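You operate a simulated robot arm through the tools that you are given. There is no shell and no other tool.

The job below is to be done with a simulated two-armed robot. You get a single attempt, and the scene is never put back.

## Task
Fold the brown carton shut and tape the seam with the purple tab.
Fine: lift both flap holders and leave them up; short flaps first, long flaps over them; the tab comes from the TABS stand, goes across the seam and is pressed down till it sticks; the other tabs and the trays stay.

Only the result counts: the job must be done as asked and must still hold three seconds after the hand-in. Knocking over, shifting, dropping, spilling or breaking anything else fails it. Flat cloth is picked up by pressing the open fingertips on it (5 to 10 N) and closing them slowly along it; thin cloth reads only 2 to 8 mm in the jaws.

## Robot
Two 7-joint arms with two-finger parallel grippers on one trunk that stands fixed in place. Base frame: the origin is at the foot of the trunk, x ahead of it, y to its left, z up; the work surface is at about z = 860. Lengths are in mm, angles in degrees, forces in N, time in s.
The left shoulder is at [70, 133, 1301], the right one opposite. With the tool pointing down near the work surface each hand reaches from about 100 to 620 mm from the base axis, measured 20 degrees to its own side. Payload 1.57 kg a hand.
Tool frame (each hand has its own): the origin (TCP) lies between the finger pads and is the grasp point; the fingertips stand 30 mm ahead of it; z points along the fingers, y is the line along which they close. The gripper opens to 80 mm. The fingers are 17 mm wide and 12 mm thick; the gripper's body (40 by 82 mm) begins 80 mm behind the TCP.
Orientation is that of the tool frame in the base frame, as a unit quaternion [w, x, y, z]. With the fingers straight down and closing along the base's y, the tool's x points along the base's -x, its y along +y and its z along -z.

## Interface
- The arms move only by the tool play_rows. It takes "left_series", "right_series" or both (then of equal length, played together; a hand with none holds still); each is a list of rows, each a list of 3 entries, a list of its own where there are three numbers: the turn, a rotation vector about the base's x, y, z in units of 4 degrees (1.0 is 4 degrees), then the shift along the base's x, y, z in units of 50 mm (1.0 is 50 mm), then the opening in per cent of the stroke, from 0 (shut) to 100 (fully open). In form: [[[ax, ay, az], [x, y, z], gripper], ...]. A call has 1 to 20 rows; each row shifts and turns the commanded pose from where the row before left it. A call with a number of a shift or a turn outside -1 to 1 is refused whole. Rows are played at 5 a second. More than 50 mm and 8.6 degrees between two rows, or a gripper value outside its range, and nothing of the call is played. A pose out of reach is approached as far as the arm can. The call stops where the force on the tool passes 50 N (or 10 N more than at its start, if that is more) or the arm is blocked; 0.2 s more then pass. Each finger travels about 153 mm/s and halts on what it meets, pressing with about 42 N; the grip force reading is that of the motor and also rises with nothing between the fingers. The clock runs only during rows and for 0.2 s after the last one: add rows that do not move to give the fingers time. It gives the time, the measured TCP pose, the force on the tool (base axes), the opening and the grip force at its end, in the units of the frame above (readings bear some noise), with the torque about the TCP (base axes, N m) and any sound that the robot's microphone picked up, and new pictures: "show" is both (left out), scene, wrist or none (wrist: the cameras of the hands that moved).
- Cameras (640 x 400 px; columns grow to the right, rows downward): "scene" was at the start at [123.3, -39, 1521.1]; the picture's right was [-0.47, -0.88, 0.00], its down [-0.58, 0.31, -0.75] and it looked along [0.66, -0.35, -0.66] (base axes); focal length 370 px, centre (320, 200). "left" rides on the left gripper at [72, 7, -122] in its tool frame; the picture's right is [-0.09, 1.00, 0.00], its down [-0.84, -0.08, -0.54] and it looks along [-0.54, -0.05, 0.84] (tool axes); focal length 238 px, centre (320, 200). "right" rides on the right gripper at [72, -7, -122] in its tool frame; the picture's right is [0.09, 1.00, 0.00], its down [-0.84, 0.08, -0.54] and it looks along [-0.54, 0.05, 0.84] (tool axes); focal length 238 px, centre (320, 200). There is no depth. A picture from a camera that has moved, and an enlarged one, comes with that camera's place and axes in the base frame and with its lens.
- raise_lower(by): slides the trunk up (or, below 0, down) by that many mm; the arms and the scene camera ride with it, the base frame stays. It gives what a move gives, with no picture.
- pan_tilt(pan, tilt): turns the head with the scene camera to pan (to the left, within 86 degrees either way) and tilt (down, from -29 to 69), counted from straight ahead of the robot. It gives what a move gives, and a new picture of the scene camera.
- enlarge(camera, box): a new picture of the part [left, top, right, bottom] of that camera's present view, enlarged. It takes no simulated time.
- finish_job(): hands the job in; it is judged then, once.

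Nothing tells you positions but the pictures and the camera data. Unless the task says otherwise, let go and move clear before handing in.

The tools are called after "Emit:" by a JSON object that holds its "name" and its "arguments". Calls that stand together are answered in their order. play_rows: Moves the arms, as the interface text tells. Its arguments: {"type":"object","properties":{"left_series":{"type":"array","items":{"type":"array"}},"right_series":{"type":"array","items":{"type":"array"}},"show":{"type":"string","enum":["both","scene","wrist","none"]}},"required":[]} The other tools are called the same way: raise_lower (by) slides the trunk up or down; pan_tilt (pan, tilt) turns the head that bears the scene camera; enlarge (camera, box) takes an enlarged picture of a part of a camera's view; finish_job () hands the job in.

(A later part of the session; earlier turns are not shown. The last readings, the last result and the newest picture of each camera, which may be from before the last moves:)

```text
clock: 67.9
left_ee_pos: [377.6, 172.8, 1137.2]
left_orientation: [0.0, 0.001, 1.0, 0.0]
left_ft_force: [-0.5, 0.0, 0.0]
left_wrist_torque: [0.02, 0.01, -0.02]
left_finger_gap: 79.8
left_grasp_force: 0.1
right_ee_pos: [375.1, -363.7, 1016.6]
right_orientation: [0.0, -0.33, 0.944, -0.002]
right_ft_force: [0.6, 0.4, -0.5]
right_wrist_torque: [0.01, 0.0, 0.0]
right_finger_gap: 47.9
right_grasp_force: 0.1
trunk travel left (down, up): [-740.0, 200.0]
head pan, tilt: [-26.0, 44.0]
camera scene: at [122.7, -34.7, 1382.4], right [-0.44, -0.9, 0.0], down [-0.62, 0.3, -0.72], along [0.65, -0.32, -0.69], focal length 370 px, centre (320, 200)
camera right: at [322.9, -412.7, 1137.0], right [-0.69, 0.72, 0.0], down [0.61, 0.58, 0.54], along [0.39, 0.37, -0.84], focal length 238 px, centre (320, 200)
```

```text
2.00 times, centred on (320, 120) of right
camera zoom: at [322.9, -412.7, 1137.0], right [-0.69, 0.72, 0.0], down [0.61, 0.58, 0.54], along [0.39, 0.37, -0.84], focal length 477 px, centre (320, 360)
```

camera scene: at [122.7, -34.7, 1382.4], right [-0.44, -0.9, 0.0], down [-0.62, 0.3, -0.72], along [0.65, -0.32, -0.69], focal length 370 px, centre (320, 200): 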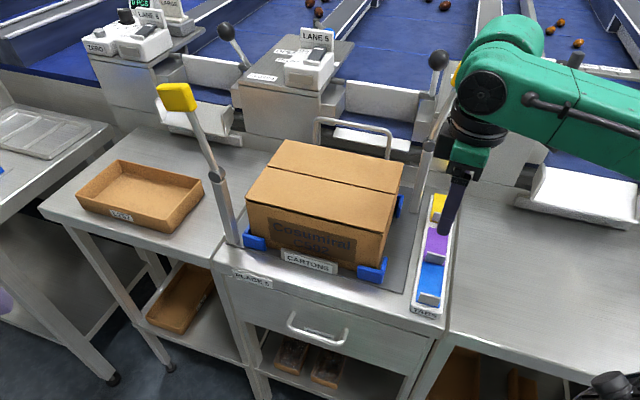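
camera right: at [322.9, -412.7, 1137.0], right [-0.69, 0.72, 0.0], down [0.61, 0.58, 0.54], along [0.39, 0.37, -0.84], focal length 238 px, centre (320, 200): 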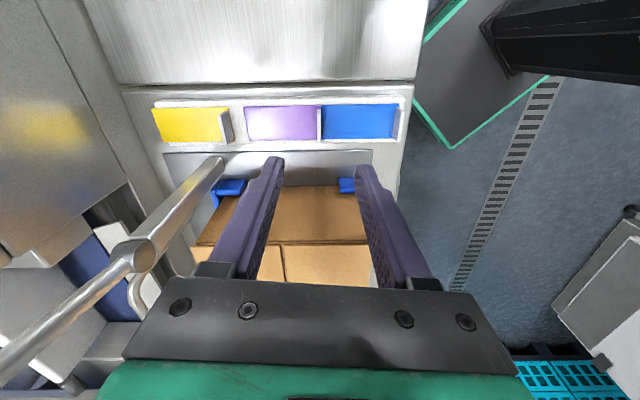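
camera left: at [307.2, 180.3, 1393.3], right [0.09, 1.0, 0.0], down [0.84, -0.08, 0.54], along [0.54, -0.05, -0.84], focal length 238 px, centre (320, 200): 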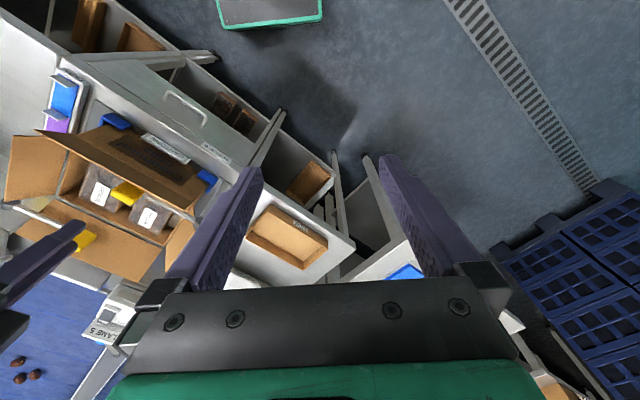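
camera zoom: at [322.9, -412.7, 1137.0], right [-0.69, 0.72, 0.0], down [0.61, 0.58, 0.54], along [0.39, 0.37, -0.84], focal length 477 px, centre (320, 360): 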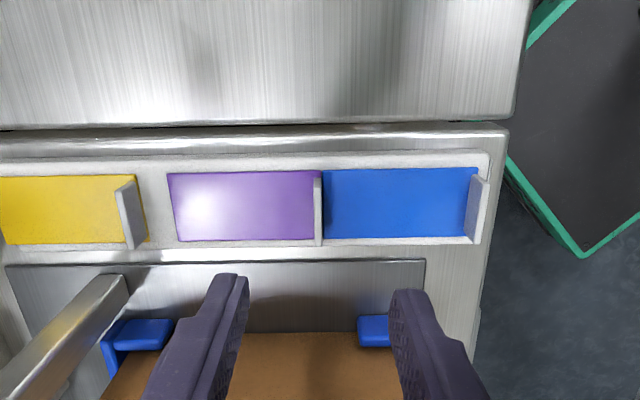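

The purple tab's upright grip fin is at about (370, -368), with its top near z = 905, and the tab lies along w already. I'm squaring the hand to 45°, shifting slightly and coming down to just above the fin.

Emit:
{"name": "play_rows", "arguments": {"right_series": [[[0, 0, 0.8], [-0.076, -0.076, 0], 40], [[0, 0, 0.8], [0, 0, -0.3], 38], [[0, 0, 0], [0, 0, -0.5], 38], [[0, 0, 0], [0, 0, -0.5], 38], [[0, 0, 0], [0, 0, 0], 38]], "show": "both"}}

Emit:
{"name": "enlarge", "arguments": {"camera": "right", "box": [220, 60, 420, 210]}}

Emit:
{"name": "enlarge", "arguments": {"camera": "scene", "box": [390, 160, 490, 320]}}

```text
clock: 69.1
left_ee_pos: [376.1, 172.8, 1135.4]
left_orientation: [0.0, -0.001, 1.0, 0.0]
left_ft_force: [-0.3, -0.2, 0.2]
left_wrist_torque: [0.02, -0.03, 0.0]
left_finger_gap: 80.0
left_grasp_force: 0.0
right_ee_pos: [372.8, -367.4, 949.7]
right_orientation: [0.001, -0.383, 0.924, -0.002]
right_ft_force: [0.0, -0.4, -0.2]
right_wrist_torque: [-0.02, -0.01, 0.0]
right_finger_gap: 30.4
right_grasp_force: 0.0
trunk travel left (down, up): [-740.0, 200.0]
head pan, tilt: [-26.0, 44.0]
camera scene: at [123.0, -35.0, 1382.4], right [-0.44, -0.9, 0.0], down [-0.62, 0.3, -0.72], along [0.65, -0.32, -0.69], focal length 370 px, centre (320, 200)
camera right: at [325.2, -420.9, 1071.4], right [-0.77, 0.64, 0.0], down [0.54, 0.65, 0.54], along [0.35, 0.41, -0.84], focal length 238 px, centre (320, 200)
```

scene: 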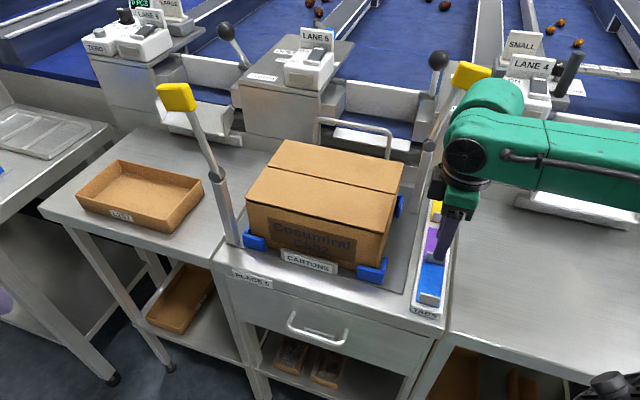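
right: 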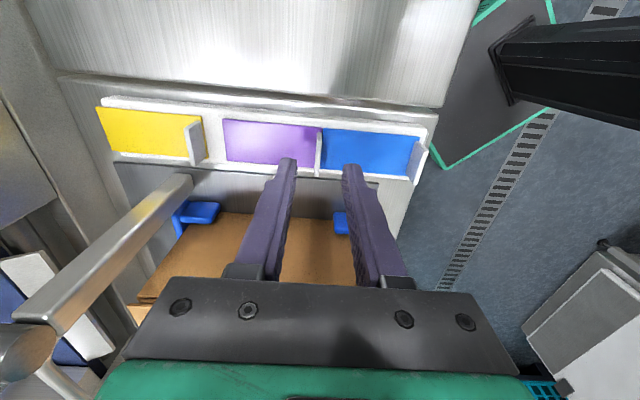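

```text
2.67 times, centred on (320, 135) of right
camera zoom: at [325.2, -420.9, 1071.4], right [-0.77, 0.64, 0.0], down [0.54, 0.65, 0.54], along [0.35, 0.41, -0.84], focal length 636 px, centre (320, 373)
```

zoom: 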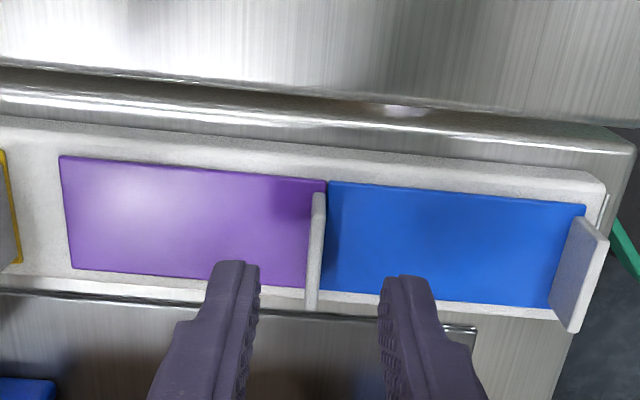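

```text
2.50 times, centred on (440, 240) of scene
camera zoom: at [123.0, -35.0, 1382.4], right [-0.44, -0.9, 0.0], down [-0.62, 0.3, -0.72], along [0.65, -0.32, -0.69], focal length 926 px, centre (20, 100)
```

zoom: 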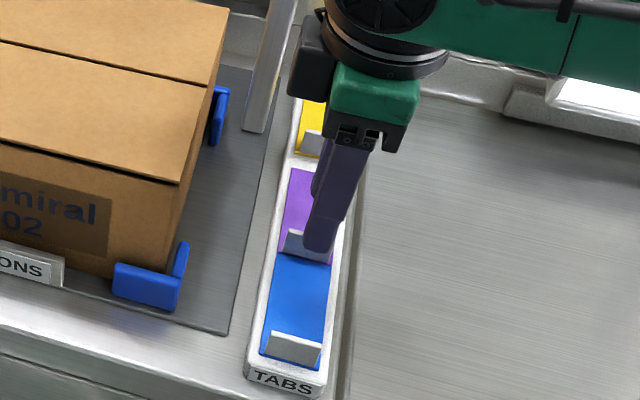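

The fin sits between the fingertips, off by only 2–4 mm. I'm correcting that, coming down 30 mm and closing gently on it.

Emit:
{"name": "play_rows", "arguments": {"right_series": [[[0, 0, 0], [-0.036, -0.078, -0.1], 38], [[0, 0, 0], [0, 0, -0.25], 34], [[0, 0, 0], [0, 0, -0.25], 30], [[0, 0, 0], [0, 0, 0], 30]], "show": "wrist"}}

Emit:
{"name": "enlarge", "arguments": {"camera": "right", "box": [220, 60, 420, 210]}}

Emit:
{"name": "enlarge", "arguments": {"camera": "scene", "box": [400, 200, 470, 300]}}

```text
clock: 70.1
left_ee_pos: [377.2, 172.2, 1136.5]
left_orientation: [-0.001, 0.0, 1.0, 0.0]
left_ft_force: [0.7, 0.0, 0.1]
left_wrist_torque: [0.0, 0.01, 0.02]
left_finger_gap: 80.0
left_grasp_force: 0.0
right_ee_pos: [369.0, -371.8, 920.6]
right_orientation: [0.001, -0.383, 0.924, -0.001]
right_ft_force: [0.6, -0.5, -1.0]
right_wrist_torque: [0.01, -0.01, 0.0]
right_finger_gap: 24.0
right_grasp_force: 0.0
trunk travel left (down, up): [-740.0, 200.0]
head pan, tilt: [-26.0, 44.0]
camera right: at [323.1, -425.7, 1041.9], right [-0.77, 0.64, 0.0], down [0.54, 0.65, 0.54], along [0.35, 0.41, -0.84], focal length 238 px, centre (320, 200)
```

right: 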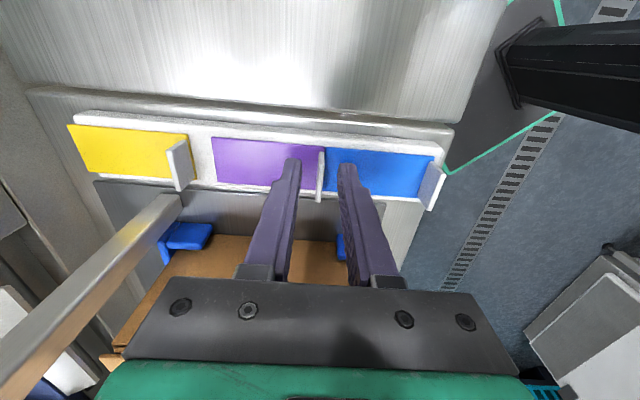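

```text
2.67 times, centred on (320, 135) of right
camera zoom: at [323.1, -425.7, 1041.9], right [-0.77, 0.64, 0.0], down [0.54, 0.65, 0.54], along [0.35, 0.41, -0.84], focal length 636 px, centre (320, 373)
```

zoom: 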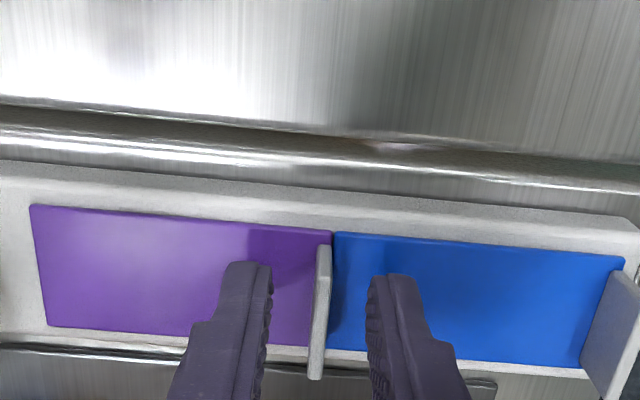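

```text
4.00 times, centred on (435, 250) of scene
camera zoom: at [122.9, -35.0, 1382.4], right [-0.44, -0.9, 0.0], down [-0.62, 0.3, -0.72], along [0.65, -0.32, -0.69], focal length 1481 px, centre (-140, 0)
```

zoom: 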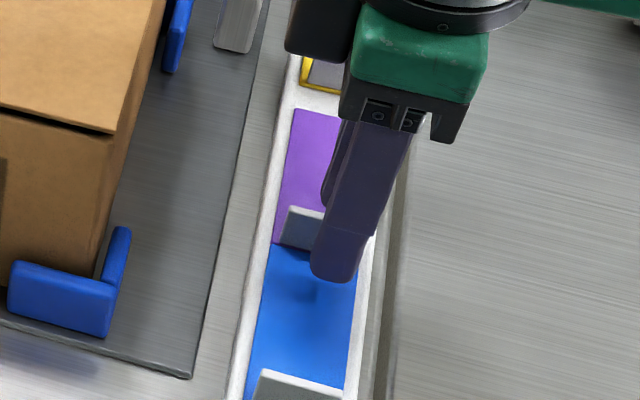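

Well aligned. I'm closing on the fin.

Emit:
{"name": "play_rows", "arguments": {"right_series": [[[0, 0, 0], [0, 0, 0], 20], [[0, 0, 0], [0, 0, 0], 12], [[0, 0, 0], [0, 0, 0], 6], [[0, 0, 0], [0, 0, 0], 0], [[0, 0, 0], [0, 0, 0], 0]], "show": "wrist"}}

Emit:
{"name": "enlarge", "arguments": {"camera": "right", "box": [220, 60, 420, 210]}}

```text
clock: 71.3
left_ee_pos: [378.5, 172.8, 1137.0]
left_orientation: [0.001, 0.0, 1.0, 0.001]
left_ft_force: [0.8, -0.7, -0.2]
left_wrist_torque: [0.03, 0.0, 0.04]
left_finger_gap: 80.0
left_grasp_force: 0.1
right_ee_pos: [370.1, -370.6, 920.9]
right_orientation: [0.0, -0.384, 0.924, -0.002]
right_ft_force: [0.7, 0.2, 0.2]
right_wrist_torque: [0.01, -0.06, 0.01]
right_finger_gap: 2.4
right_grasp_force: 24.2
trunk travel left (down, up): [-740.0, 200.0]
head pan, tilt: [-26.0, 44.0]
camera right: at [323.2, -425.7, 1042.0], right [-0.77, 0.64, 0.0], down [0.54, 0.65, 0.54], along [0.35, 0.42, -0.84], focal length 238 px, centre (320, 200)
```

right: 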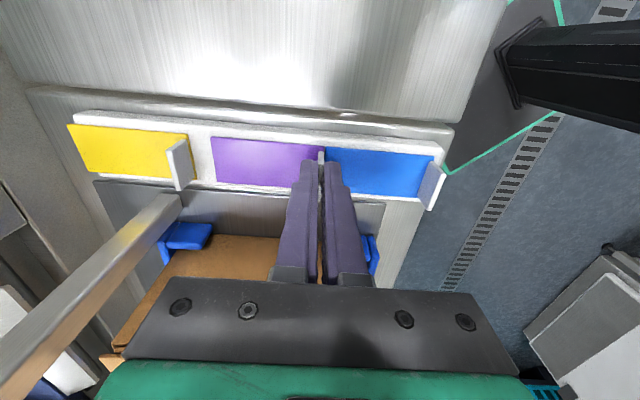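

```text
2.67 times, centred on (320, 135) of right
camera zoom: at [323.2, -425.7, 1042.0], right [-0.77, 0.64, 0.0], down [0.54, 0.65, 0.54], along [0.35, 0.42, -0.84], focal length 636 px, centre (320, 373)
```

zoom: 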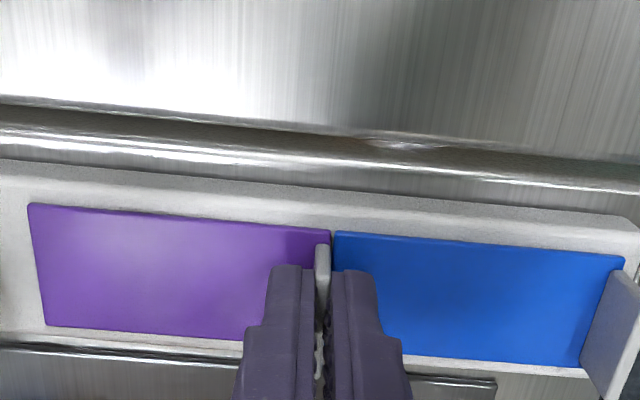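

The jaws read 2.4 mm on the fin. I'm lifting slowly to check that only the purple tab comes.

Emit:
{"name": "play_rows", "arguments": {"right_series": [[[0, 0, 0], [0, 0, 0.1], 0], [[0, 0, 0], [0, 0, 0.2], 0], [[0, 0, 0], [0, 0, 0.4], 0], [[0, 0, 0], [0, 0, 0.6], 0]], "show": "both"}}

Emit:
{"name": "enlarge", "arguments": {"camera": "right", "box": [180, 40, 460, 230]}}

Emit:
{"name": "enlarge", "arguments": {"camera": "scene", "box": [390, 160, 490, 320]}}

```text
clock: 72.3
left_ee_pos: [375.8, 173.7, 1136.7]
left_orientation: [0.0, -0.001, 1.0, 0.0]
left_ft_force: [0.2, -0.5, -0.1]
left_wrist_torque: [-0.01, -0.01, -0.01]
left_finger_gap: 80.0
left_grasp_force: 0.0
right_ee_pos: [368.5, -371.4, 984.3]
right_orientation: [0.001, -0.383, 0.924, -0.002]
right_ft_force: [-0.2, -0.6, 0.0]
right_wrist_torque: [-0.02, -0.04, 0.0]
right_finger_gap: 2.4
right_grasp_force: 24.3
trunk travel left (down, up): [-740.0, 200.0]
head pan, tilt: [-26.0, 44.0]
camera scene: at [122.7, -34.7, 1382.4], right [-0.44, -0.9, 0.0], down [-0.62, 0.3, -0.72], along [0.65, -0.32, -0.69], focal length 370 px, centre (320, 200)
camera right: at [322.5, -426.2, 1105.9], right [-0.77, 0.64, 0.0], down [0.54, 0.65, 0.54], along [0.35, 0.41, -0.84], focal length 238 px, centre (320, 200)
```

scene: 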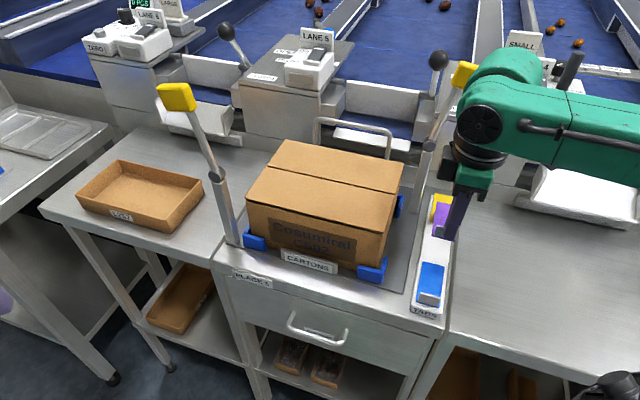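
right: 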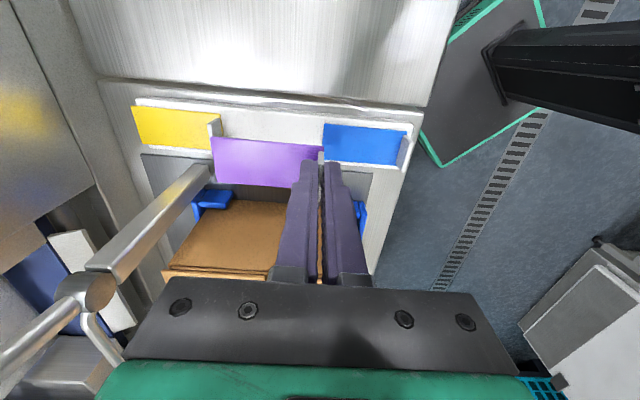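

```text
2.11 times, centred on (320, 135) of right
camera zoom: at [322.5, -426.2, 1105.9], right [-0.77, 0.64, 0.0], down [0.54, 0.65, 0.54], along [0.35, 0.41, -0.84], focal length 502 px, centre (320, 337)
```

zoom: 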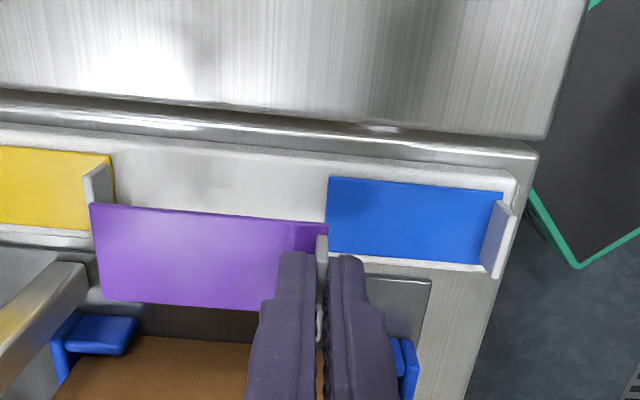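

```text
2.50 times, centred on (440, 240) of scene
camera zoom: at [122.7, -34.7, 1382.4], right [-0.44, -0.9, 0.0], down [-0.62, 0.3, -0.72], along [0.65, -0.32, -0.69], focal length 926 px, centre (20, 100)
```

zoom: 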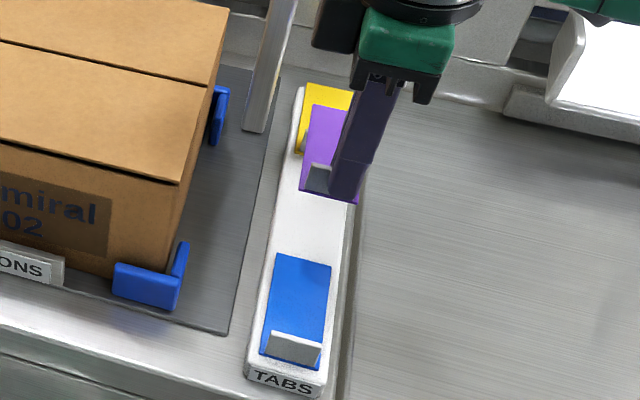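

Only the purple tab came up; yellow and blue are still in place. The seam is at w ≈ 561 and the tab centre is about 37 mm beyond the fin, so moving along +u puts it across the seam. I'm raising it and carrying it over the carton.

Emit:
{"name": "play_rows", "arguments": {"right_series": [[[0, 0, 0], [0, 0, 0.5], 0], [[0, 0, 0], [0, 0, 0.6], 0], [[0, 0, 0], [0, 0, 0.4], 0], [[0, 0, 0], [0.35, 0.35, 0], 0], [[0, 0, 0], [0.4, 0.4, 0], 0], [[0, 0, 0], [0.4, 0.4, 0], 0], [[0, 0, 0], [0.4, 0.4, 0], 0], [[0, 0, 0], [0.4, 0.4, 0], 0], [[0, 0, 0], [0.4, 0.4, 0], 0], [[0, 0, 0], [0.4, 0.4, 0], 0], [[0, 0, 0], [0, 0, 0], 0]], "show": "both"}}

Emit:
{"name": "enlarge", "arguments": {"camera": "right", "box": [180, 40, 460, 230]}}

Emit:
{"name": "enlarge", "arguments": {"camera": "scene", "box": [230, 80, 430, 240]}}

```text
clock: 74.7
left_ee_pos: [376.1, 172.6, 1136.4]
left_orientation: [0.0, 0.0, 1.0, 0.0]
left_ft_force: [0.3, -0.1, 0.0]
left_wrist_torque: [0.02, -0.03, -0.01]
left_finger_gap: 80.1
left_grasp_force: 0.0
right_ee_pos: [508.6, -234.4, 1061.7]
right_orientation: [0.0, -0.383, 0.924, -0.001]
right_ft_force: [0.0, 0.6, -0.8]
right_wrist_torque: [0.03, -0.02, 0.01]
right_finger_gap: 2.5
right_grasp_force: 23.4
trunk travel left (down, up): [-740.0, 200.0]
head pan, tilt: [-26.0, 44.0]
camera scene: at [122.6, -35.6, 1382.4], right [-0.44, -0.9, 0.0], down [-0.62, 0.3, -0.72], along [0.65, -0.31, -0.69], focal length 370 px, centre (320, 200)
camera right: at [461.3, -288.0, 1182.2], right [-0.77, 0.64, 0.0], down [0.54, 0.65, 0.54], along [0.35, 0.41, -0.84], focal length 238 px, centre (320, 200)
```

scene: 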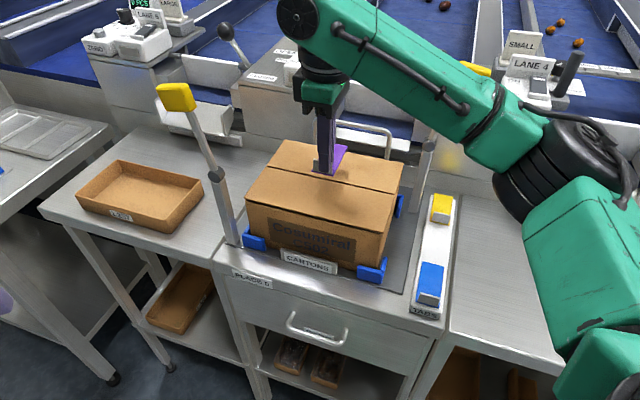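
right: 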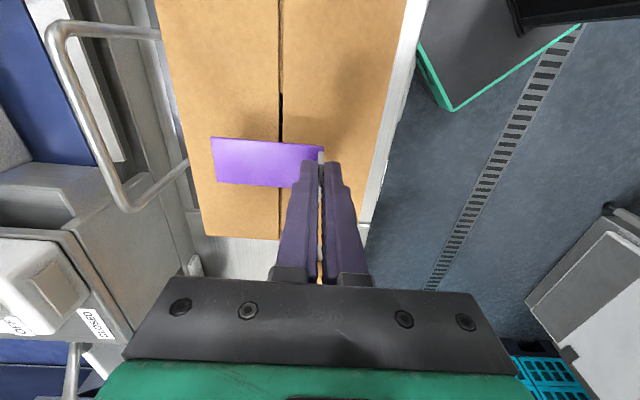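

```text
2.11 times, centred on (320, 135) of right
camera zoom: at [461.3, -288.0, 1182.2], right [-0.77, 0.64, 0.0], down [0.54, 0.65, 0.54], along [0.35, 0.41, -0.84], focal length 502 px, centre (320, 337)
```

zoom: 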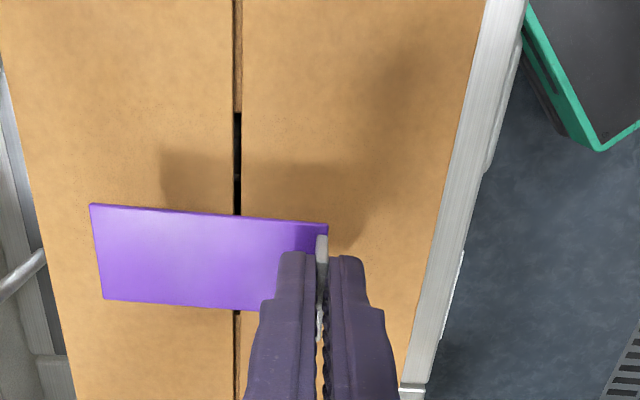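

```text
2.50 times, centred on (330, 160) of scene
camera zoom: at [122.6, -35.6, 1382.4], right [-0.44, -0.9, 0.0], down [-0.62, 0.3, -0.72], along [0.65, -0.31, -0.69], focal length 926 px, centre (295, 300)
```

zoom: 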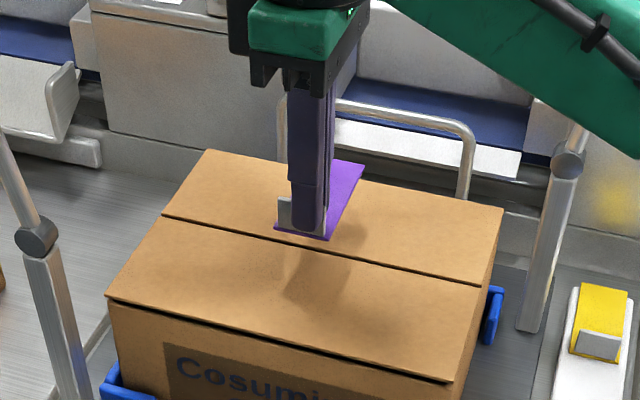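

The tab is centred over the seam (520 to 600 against the seam at about 560). I'm lowering it onto the flaps.

Emit:
{"name": "play_rows", "arguments": {"right_series": [[[0, 0, 0], [0, 0, -0.4], 0], [[0, 0, 0], [0, 0, -0.3], 0], [[0, 0, 0], [0, 0, -0.06], 0], [[0, 0, 0], [0, 0, -0.04], 0], [[0, 0, 0], [0, 0, -0.04], 0]], "show": "both"}}

Emit:
{"name": "enlarge", "arguments": {"camera": "right", "box": [180, 40, 460, 230]}}

Emit:
{"name": "enlarge", "arguments": {"camera": "scene", "box": [260, 100, 400, 210]}}

```text
clock: 75.9
left_ee_pos: [376.1, 173.5, 1138.0]
left_orientation: [0.0, 0.0, 1.0, 0.0]
left_ft_force: [-0.3, -0.4, 0.0]
left_wrist_torque: [0.03, 0.01, 0.0]
left_finger_gap: 79.9
left_grasp_force: 0.1
right_ee_pos: [507.7, -233.1, 1019.0]
right_orientation: [0.002, -0.384, 0.924, -0.002]
right_ft_force: [0.3, -0.7, 8.0]
right_wrist_torque: [-0.02, -0.05, 0.03]
right_finger_gap: 2.3
right_grasp_force: 23.4
trunk travel left (down, up): [-740.0, 200.0]
head pan, tilt: [-26.0, 44.0]
camera scene: at [122.1, -34.4, 1382.7], right [-0.44, -0.9, 0.0], down [-0.62, 0.3, -0.72], along [0.65, -0.32, -0.69], focal length 370 px, centre (320, 200)
camera right: at [460.6, -287.5, 1140.5], right [-0.77, 0.64, -0.01], down [0.53, 0.65, 0.54], along [0.35, 0.41, -0.84], focal length 238 px, centre (320, 200)
```

scene: 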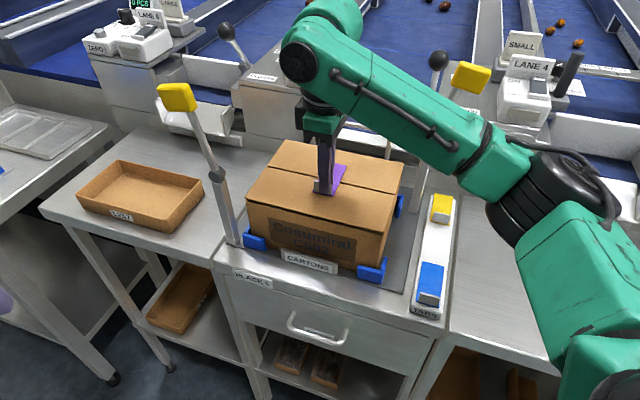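
right: 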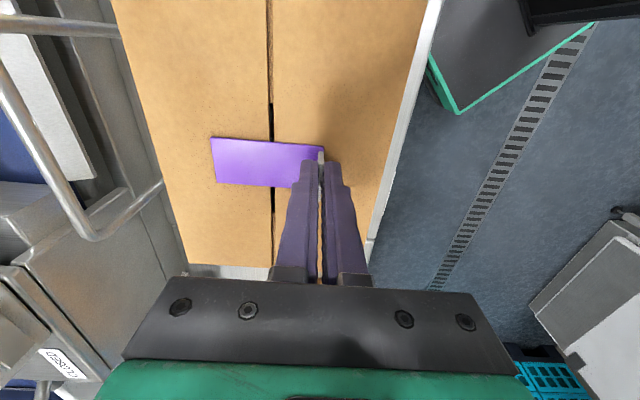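

```text
2.11 times, centred on (320, 135) of right
camera zoom: at [460.6, -287.5, 1140.5], right [-0.77, 0.64, -0.01], down [0.53, 0.65, 0.54], along [0.35, 0.41, -0.84], focal length 502 px, centre (320, 337)
```

zoom: 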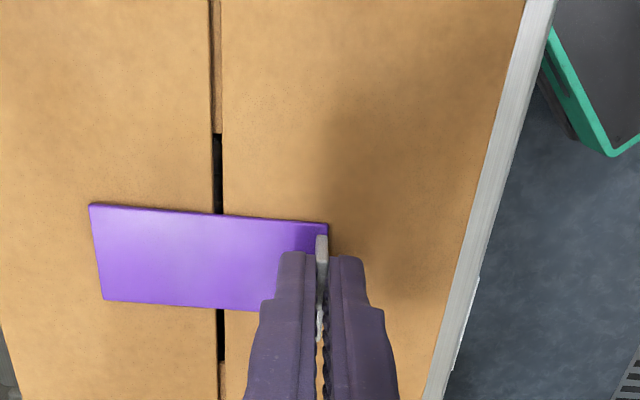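

```text
3.64 times, centred on (330, 155) of scene
camera zoom: at [122.1, -34.4, 1382.7], right [-0.44, -0.9, 0.0], down [-0.62, 0.3, -0.72], along [0.65, -0.32, -0.69], focal length 1346 px, centre (284, 364)
```

zoom: 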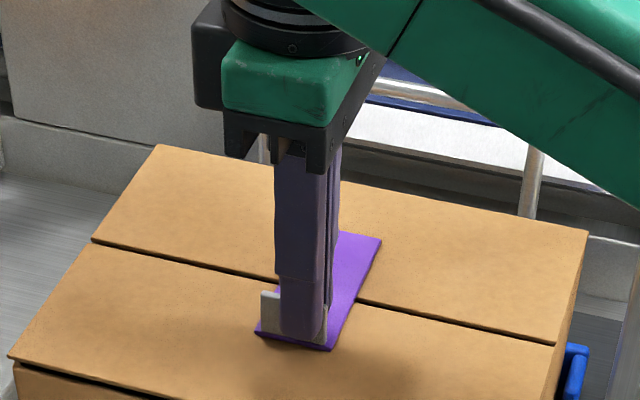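

The tab is on the flaps with 8 N of contact. I'm pressing slightly harder and holding before letting go of the fin.

Emit:
{"name": "play_rows", "arguments": {"right_series": [[[0, 0, 0], [0, 0, -0.04], 0], [[0, 0, 0], [0, 0, -0.03], 0], [[0, 0, 0], [0, 0, 0], 0], [[0, 0, 0], [0, 0, 0], 0], [[0, 0, 0], [0, 0, 0], 0], [[0, 0, 0], [0, 0, 0], 0]], "show": "wrist"}}

```text
clock: 77.3
left_ee_pos: [374.8, 172.9, 1137.4]
left_orientation: [0.001, 0.0, 1.0, 0.001]
left_ft_force: [0.0, -0.9, -0.7]
left_wrist_torque: [-0.06, 0.02, -0.01]
left_finger_gap: 79.8
left_grasp_force: 0.1
right_ee_pos: [506.8, -233.4, 1015.8]
right_orientation: [0.001, -0.383, 0.924, -0.002]
right_ft_force: [5.2, -2.4, 18.1]
right_wrist_torque: [-0.15, -0.26, 0.01]
right_finger_gap: 2.6
right_grasp_force: 24.2
trunk travel left (down, up): [-740.0, 200.0]
head pan, tilt: [-26.0, 44.0]
camera right: at [460.0, -287.6, 1136.4], right [-0.77, 0.64, 0.0], down [0.54, 0.65, 0.54], along [0.35, 0.41, -0.84], focal length 238 px, centre (320, 200)
```

right: 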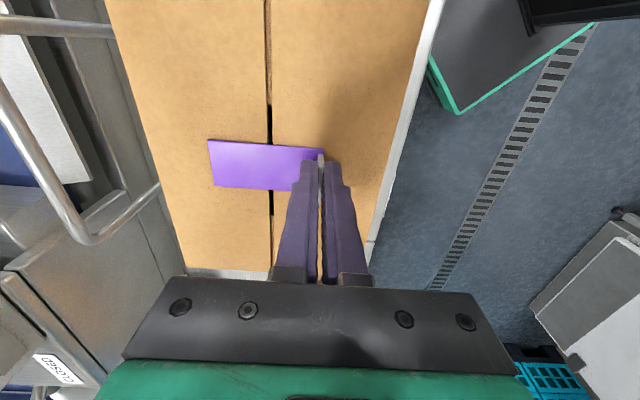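

It held at 18 N for most of a second. Now I'm easing the force, opening slightly to free the fin and rising straight up.

Emit:
{"name": "play_rows", "arguments": {"right_series": [[[0, 0, 0], [0, 0, 0.02], 0], [[0, 0, 0], [0, 0, 0.0], 10], [[0, 0, 0], [0, 0, 0], 20], [[0, 0, 0], [0, 0, 0], 25], [[0, 0, 0], [0, 0, 0.1], 25], [[0, 0, 0], [0, 0, 0.4], 25], [[0, 0, 0], [0, 0, 0.4], 25]], "show": "both"}}

Emit:
{"name": "enlarge", "arguments": {"camera": "right", "box": [180, 40, 460, 230]}}

Emit:
{"name": "enlarge", "arguments": {"camera": "scene", "box": [260, 100, 400, 210]}}

```text
clock: 78.9
left_ee_pos: [376.6, 172.6, 1136.2]
left_orientation: [-0.001, -0.002, 1.0, 0.001]
left_ft_force: [-0.6, -0.2, 0.5]
left_wrist_torque: [-0.01, -0.02, 0.0]
left_finger_gap: 80.2
left_grasp_force: 0.0
right_ee_pos: [506.4, -234.5, 1062.0]
right_orientation: [0.001, -0.383, 0.924, -0.001]
right_ft_force: [-0.8, -0.3, 0.0]
right_wrist_torque: [0.0, 0.0, 0.03]
right_finger_gap: 20.0
right_grasp_force: 0.1
trunk travel left (down, up): [-740.0, 200.0]
head pan, tilt: [-26.0, 44.0]
camera scene: at [122.8, -34.9, 1382.4], right [-0.44, -0.9, 0.0], down [-0.62, 0.3, -0.72], along [0.65, -0.32, -0.69], focal length 370 px, centre (320, 200)
camera right: at [460.1, -288.1, 1181.9], right [-0.77, 0.64, 0.0], down [0.54, 0.65, 0.54], along [0.35, 0.41, -0.84], focal length 238 px, centre (320, 200)
```

scene: 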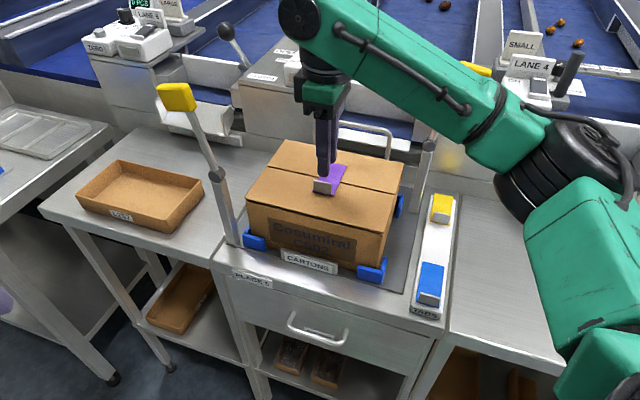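
right: 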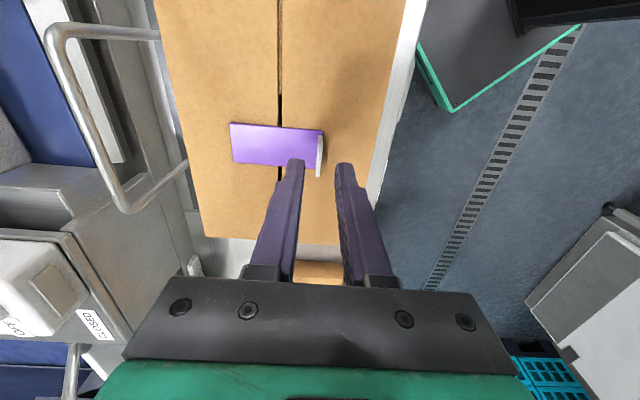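

```text
2.11 times, centred on (320, 135) of right
camera zoom: at [460.1, -288.1, 1181.9], right [-0.77, 0.64, 0.0], down [0.54, 0.65, 0.54], along [0.35, 0.41, -0.84], focal length 502 px, centre (320, 337)
```

zoom: 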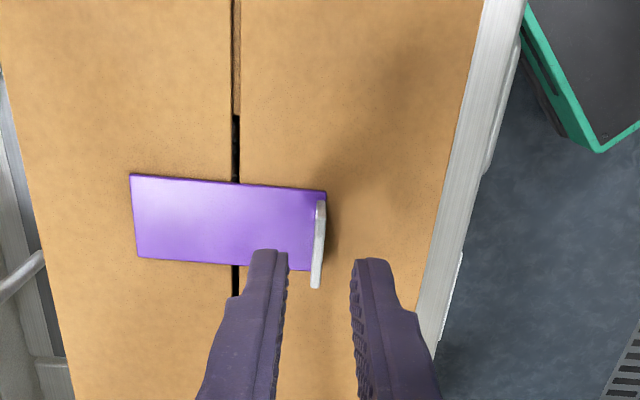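

```text
3.64 times, centred on (330, 155) of scene
camera zoom: at [122.8, -34.9, 1382.4], right [-0.44, -0.9, 0.0], down [-0.62, 0.3, -0.72], along [0.65, -0.32, -0.69], focal length 1346 px, centre (284, 364)
```

zoom: 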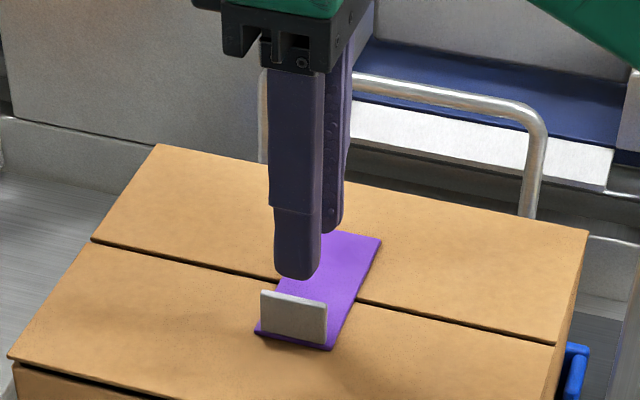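

The tab lies flat across the seam. Next I'm pressing its surface with closed fingertips on both sides of the seam, starting with the far half.

Emit:
{"name": "play_rows", "arguments": {"right_series": [[[-0.259, -0.966, 0], [0.05, -0.05, 0.2], 10], [[-0.259, -0.966, 0], [0.15, -0.135, 0], 0], [[-0.259, -0.966, 0], [0.15, -0.135, 0], 0], [[-0.259, -0.966, 0], [0.15, -0.135, 0], 0], [[-0.259, -0.966, 0], [0.15, -0.135, 0], 0], [[-0.259, -0.966, 0], [0.15, -0.135, 0], 0], [[0, 0, 0], [0, 0, -0.4], 0], [[0, 0, 0], [0, 0, -0.35], 0], [[0, 0, 0], [0, 0, 0], 0]], "show": "both"}}

Emit:
{"name": "enlarge", "arguments": {"camera": "right", "box": [180, 40, 460, 230]}}

Emit:
{"name": "enlarge", "arguments": {"camera": "scene", "box": [260, 100, 400, 210]}}

```text
clock: 80.9
left_ee_pos: [376.9, 173.3, 1135.7]
left_orientation: [0.001, 0.0, 1.0, 0.0]
left_ft_force: [-0.8, 0.1, -0.4]
left_wrist_torque: [0.01, 0.03, -0.04]
left_finger_gap: 79.8
left_grasp_force: 0.0
right_ee_pos: [546.9, -270.9, 1033.5]
right_orientation: [0.166, -0.374, 0.904, -0.128]
right_ft_force: [-0.4, -0.2, -0.4]
right_wrist_torque: [0.01, 0.0, 0.02]
right_finger_gap: 0.0
right_grasp_force: 21.2
trunk travel left (down, up): [-740.0, 200.0]
head pan, tilt: [-26.0, 44.0]
camera scene: at [123.0, -34.9, 1382.4], right [-0.44, -0.9, 0.0], down [-0.62, 0.3, -0.72], along [0.65, -0.32, -0.69], focal length 370 px, centre (320, 200)
camera right: at [454.9, -312.8, 1131.0], right [-0.69, 0.62, -0.37], down [0.29, 0.71, 0.64], along [0.66, 0.33, -0.67], focal length 238 px, centre (320, 200)
```

scene: 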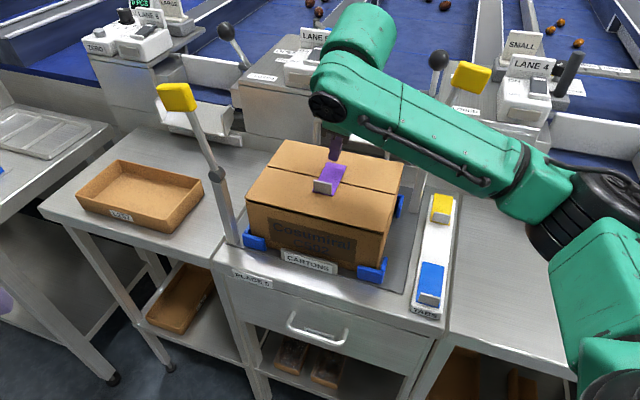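
right: 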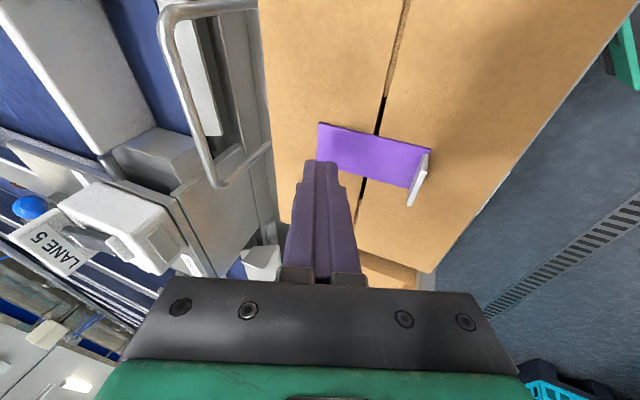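

```text
2.11 times, centred on (320, 135) of right
camera zoom: at [454.9, -312.8, 1131.0], right [-0.69, 0.62, -0.37], down [0.29, 0.71, 0.64], along [0.66, 0.33, -0.67], focal length 502 px, centre (320, 337)
```

zoom: 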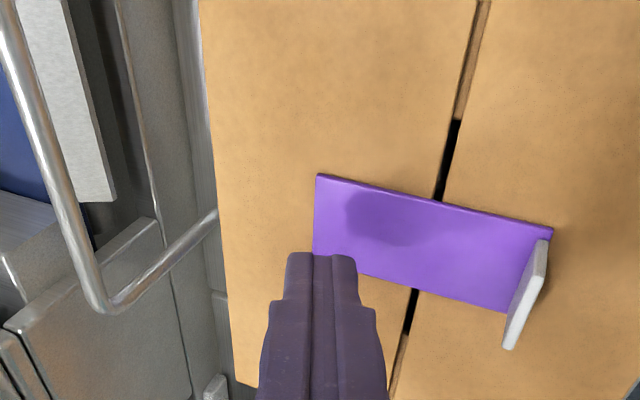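

```text
3.64 times, centred on (330, 155) of scene
camera zoom: at [123.0, -34.9, 1382.4], right [-0.44, -0.9, 0.0], down [-0.62, 0.3, -0.72], along [0.65, -0.32, -0.69], focal length 1346 px, centre (284, 364)
```

zoom: 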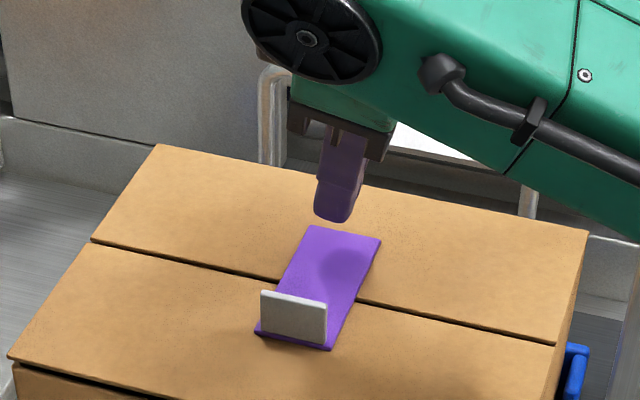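

By calculation the contact point lands on the tab's far half (w ≈ 580). I'm lowering gently to press there.

Emit:
{"name": "play_rows", "arguments": {"right_series": [[[0, 0, 0], [0, 0, -0.25], 0], [[0, 0, 0], [0, 0, -0.1], 0], [[0, 0, 0], [0, 0, -0.06], 0], [[0, 0, 0], [0, 0, -0.04], 0], [[0, 0, 0], [0, 0, 0], 0]], "show": "wrist"}}

Emit:
{"name": "enlarge", "arguments": {"camera": "scene", "box": [260, 100, 400, 210]}}

```text
clock: 82.1
left_ee_pos: [376.6, 172.8, 1138.4]
left_orientation: [0.001, 0.0, 1.0, 0.0]
left_ft_force: [1.6, -0.5, 0.1]
left_wrist_torque: [-0.01, 0.0, 0.0]
left_finger_gap: 79.9
left_grasp_force: 0.0
right_ee_pos: [546.3, -271.3, 1011.8]
right_orientation: [0.165, -0.374, 0.903, -0.128]
right_ft_force: [0.2, -1.2, 3.8]
right_wrist_torque: [0.01, -0.04, 0.01]
right_finger_gap: 0.0
right_grasp_force: 21.8
trunk travel left (down, up): [-740.0, 200.0]
head pan, tilt: [-26.0, 44.0]
camera right: at [454.7, -312.6, 1109.1], right [-0.69, 0.62, -0.37], down [0.29, 0.71, 0.64], along [0.66, 0.33, -0.67], focal length 238 px, centre (320, 200)
```

right: 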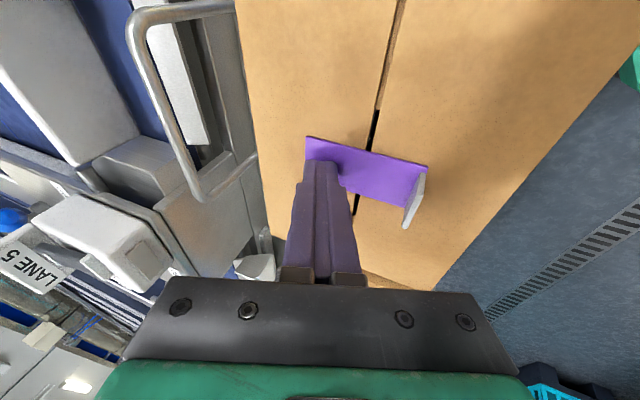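

```text
3.64 times, centred on (330, 155) of scene
camera zoom: at [122.5, -34.7, 1382.5], right [-0.44, -0.9, 0.0], down [-0.62, 0.3, -0.72], along [0.65, -0.32, -0.69], focal length 1346 px, centre (284, 364)
```

zoom: 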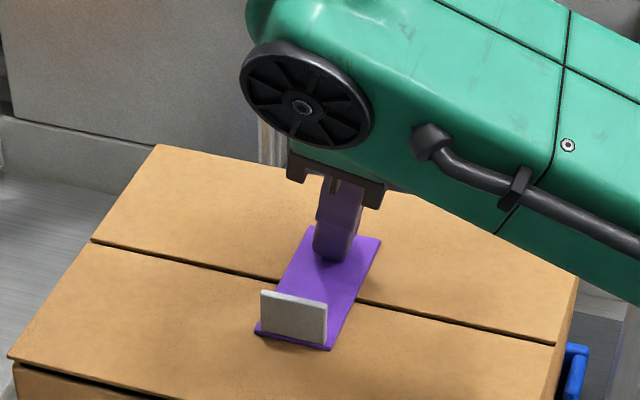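

It touches the far half with 4 N. I'm pressing harder and holding.

Emit:
{"name": "play_rows", "arguments": {"right_series": [[[0, 0, 0], [0, 0, -0.05], 0], [[0, 0, 0], [0, 0, -0.05], 0], [[0, 0, 0], [0, 0, 0], 0], [[0, 0, 0], [0, 0, 0], 0], [[0, 0, 0], [0, 0, 0], 0], [[0, 0, 0], [0, 0, 0], 0]], "show": "none"}}

```text
clock: 83.5
left_ee_pos: [373.3, 174.3, 1137.8]
left_orientation: [0.0, -0.001, 1.0, -0.001]
left_ft_force: [0.3, 0.0, -0.2]
left_wrist_torque: [-0.02, 0.04, -0.02]
left_finger_gap: 79.9
left_grasp_force: 0.0
right_ee_pos: [545.7, -269.6, 1008.6]
right_orientation: [0.169, -0.373, 0.903, -0.13]
right_ft_force: [4.4, -3.7, 23.9]
right_wrist_torque: [-0.25, -0.24, -0.02]
right_finger_gap: 0.0
right_grasp_force: 21.8
trunk travel left (down, up): [-740.0, 200.0]
head pan, tilt: [-26.0, 44.0]
```

24 N held for a second on the far half. Next the near half, between the fin and the seam.

Emit:
{"name": "play_rows", "arguments": {"right_series": [[[0, 0, 0], [0, 0, 0.2], 0], [[0, 0, 0], [0, 0, 0.2], 0], [[0, 0, 0], [-0.22, 0.22, 0], 0], [[0, 0, 0], [-0.22, 0.22, 0], 0], [[0, 0, 0], [0, 0, -0.15], 0], [[0, 0, 0], [0, 0, -0.12], 0], [[0, 0, 0], [0, 0, -0.06], 0], [[0, 0, 0], [0, 0, 0], 0]], "show": "wrist"}}

Emit:
{"name": "enlarge", "arguments": {"camera": "scene", "box": [260, 100, 400, 210]}}

```text
clock: 85.3
left_ee_pos: [376.3, 172.9, 1136.6]
left_orientation: [-0.001, 0.0, 1.0, 0.001]
left_ft_force: [-0.8, 0.4, 0.5]
left_wrist_torque: [-0.01, -0.01, 0.0]
left_finger_gap: 80.0
left_grasp_force: 0.1
right_ee_pos: [525.6, -247.4, 1010.6]
right_orientation: [0.167, -0.374, 0.903, -0.127]
right_ft_force: [-0.3, -1.1, 4.0]
right_wrist_torque: [-0.02, -0.02, -0.02]
right_finger_gap: 0.1
right_grasp_force: 21.4
trunk travel left (down, up): [-740.0, 200.0]
head pan, tilt: [-26.0, 44.0]
camera right: at [433.4, -290.0, 1108.5], right [-0.69, 0.62, -0.37], down [0.29, 0.71, 0.64], along [0.66, 0.33, -0.67], focal length 238 px, centre (320, 200)
```

right: 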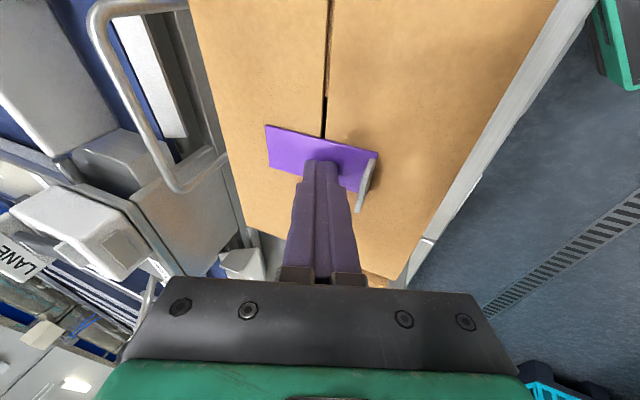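

```text
3.64 times, centred on (330, 155) of scene
camera zoom: at [122.3, -34.8, 1382.5], right [-0.44, -0.9, 0.0], down [-0.62, 0.3, -0.72], along [0.65, -0.32, -0.69], focal length 1346 px, centre (284, 364)
```

zoom: 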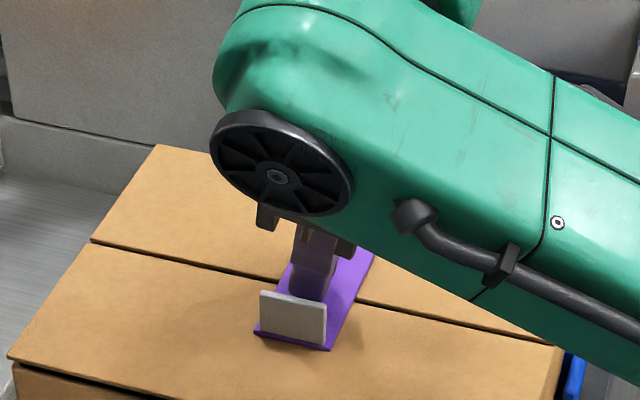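

Contact on the near half. I'm pressing and holding there, and then doing the same right over the seam.

Emit:
{"name": "play_rows", "arguments": {"right_series": [[[0, 0, 0], [0, 0, -0.05], 0], [[0, 0, 0], [0, 0, -0.05], 0], [[0, 0, 0], [0, 0, 0], 0], [[0, 0, 0], [0, 0, 0], 0], [[0, 0, 0], [0, 0, 0], 0], [[0, 0, 0], [0, 0, 0], 0]], "show": "none"}}

Emit:
{"name": "play_rows", "arguments": {"right_series": [[[0, 0, 0], [0, 0, 0.2], 0], [[0, 0, 0], [0, 0, 0.2], 0], [[0, 0, 0], [0.2, -0.2, 0], 0], [[0, 0, 0], [0, 0, -0.15], 0], [[0, 0, 0], [0, 0, -0.12], 0], [[0, 0, 0], [0, 0, -0.06], 0], [[0, 0, 0], [0, 0, -0.06], 0], [[0, 0, 0], [0, 0, -0.05], 0], [[0, 0, 0], [0, 0, 0], 0], [[0, 0, 0], [0, 0, 0], 0], [[0, 0, 0], [0, 0, 0], 0], [[0, 0, 0], [0, 0, 0], 0]], "show": "wrist"}}

```text
clock: 86.7
left_ee_pos: [374.3, 175.7, 1135.9]
left_orientation: [0.002, -0.001, 1.0, -0.001]
left_ft_force: [0.1, 0.6, -0.5]
left_wrist_torque: [0.02, 0.0, 0.01]
left_finger_gap: 80.1
left_grasp_force: 0.0
right_ee_pos: [523.8, -246.2, 1008.3]
right_orientation: [0.168, -0.373, 0.903, -0.13]
right_ft_force: [7.8, -2.6, 30.4]
right_wrist_torque: [-0.21, -0.35, 0.01]
right_finger_gap: 0.2
right_grasp_force: 21.4
trunk travel left (down, up): [-740.0, 200.0]
head pan, tilt: [-26.0, 44.0]
```

```text
clock: 89.3
left_ee_pos: [373.6, 174.1, 1137.6]
left_orientation: [0.002, -0.001, 1.0, -0.001]
left_ft_force: [-0.2, 0.4, 0.5]
left_wrist_torque: [0.01, 0.01, 0.0]
left_finger_gap: 79.8
left_grasp_force: 0.1
right_ee_pos: [533.7, -256.7, 1007.2]
right_orientation: [0.171, -0.373, 0.902, -0.133]
right_ft_force: [9.7, -2.1, 37.1]
right_wrist_torque: [-0.25, -0.37, 0.03]
right_finger_gap: 0.0
right_grasp_force: 21.4
trunk travel left (down, up): [-740.0, 200.0]
head pan, tilt: [-26.0, 44.0]
camera right: at [440.5, -298.9, 1105.0], right [-0.69, 0.62, -0.38], down [0.29, 0.71, 0.64], along [0.67, 0.33, -0.67], focal length 238 px, centre (320, 200)
```

right: 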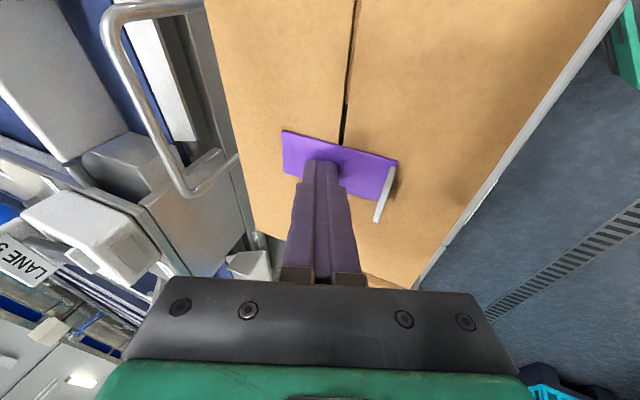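

Pressed at 37 N over the seam. I'm lifting off to look at the result from above.

Emit:
{"name": "play_rows", "arguments": {"right_series": [[[0, 0, 0], [0, 0, 0.15], 0], [[0, 0, 0], [0, 0, 0.3], 0], [[0, 0, 0], [0, 0, 0.6], 0], [[0, 0, 0], [-0.6, -0.5, 0.3], 0], [[0, 0, 0], [-0.6, -0.5, 0], 0]], "show": "both"}}

Emit:
{"name": "enlarge", "arguments": {"camera": "scene", "box": [220, 100, 440, 290]}}

Emit:
{"name": "enlarge", "arguments": {"camera": "scene", "box": [280, 140, 380, 210]}}

```text
clock: 90.5
left_ee_pos: [376.3, 170.5, 1137.5]
left_orientation: [0.001, 0.0, 1.0, 0.0]
left_ft_force: [-0.7, -0.3, 0.6]
left_wrist_torque: [0.04, -0.03, 0.0]
left_finger_gap: 80.2
left_grasp_force: 0.0
right_ee_pos: [472.8, -309.1, 1071.3]
right_orientation: [0.165, -0.374, 0.903, -0.128]
right_ft_force: [0.3, -0.4, 1.4]
right_wrist_torque: [0.03, -0.07, -0.01]
right_finger_gap: 0.1
right_grasp_force: 21.2
trunk travel left (down, up): [-740.0, 200.0]
head pan, tilt: [-26.0, 44.0]
camera scene: at [121.0, -36.9, 1382.5], right [-0.44, -0.9, 0.0], down [-0.62, 0.31, -0.72], along [0.65, -0.31, -0.69], focal length 370 px, centre (320, 200)
camera right: at [381.0, -351.2, 1168.2], right [-0.69, 0.62, -0.37], down [0.29, 0.71, 0.64], along [0.66, 0.33, -0.67], focal length 238 px, centre (320, 200)
```

scene: 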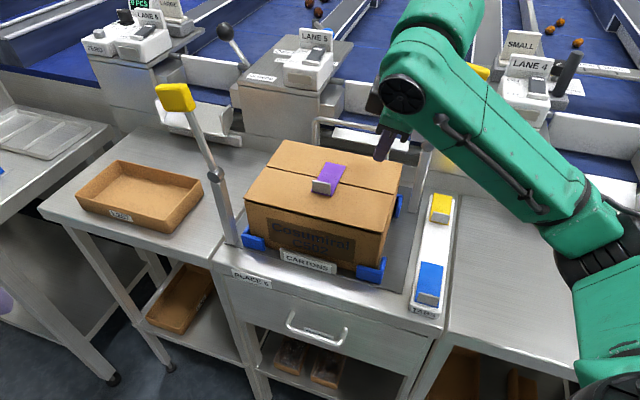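
right: 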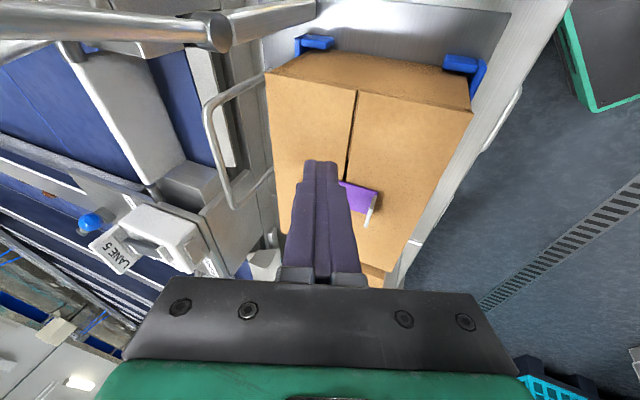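

```text
2.11 times, centred on (330, 195) of scene
camera zoom: at [121.0, -36.9, 1382.5], right [-0.44, -0.9, 0.0], down [-0.62, 0.31, -0.72], along [0.65, -0.31, -0.69], focal length 779 px, centre (299, 210)
```

zoom: 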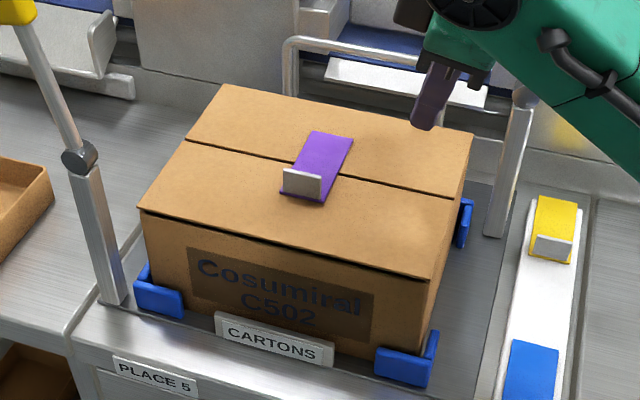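

```text
5.71 times, centred on (330, 175) of scene
camera zoom: at [121.0, -36.9, 1382.5], right [-0.44, -0.9, 0.0], down [-0.62, 0.31, -0.72], along [0.65, -0.31, -0.69], focal length 2116 px, centre (263, 343)
```

zoom: 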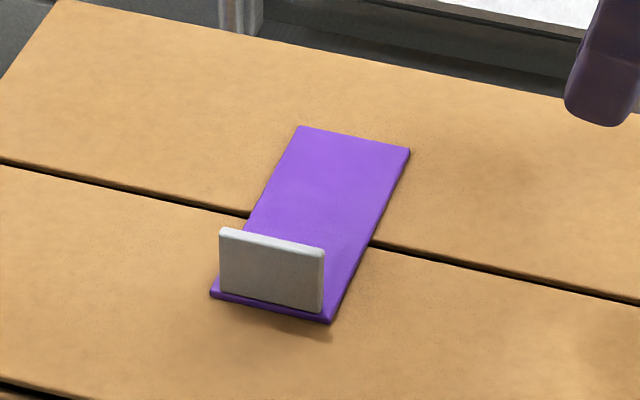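

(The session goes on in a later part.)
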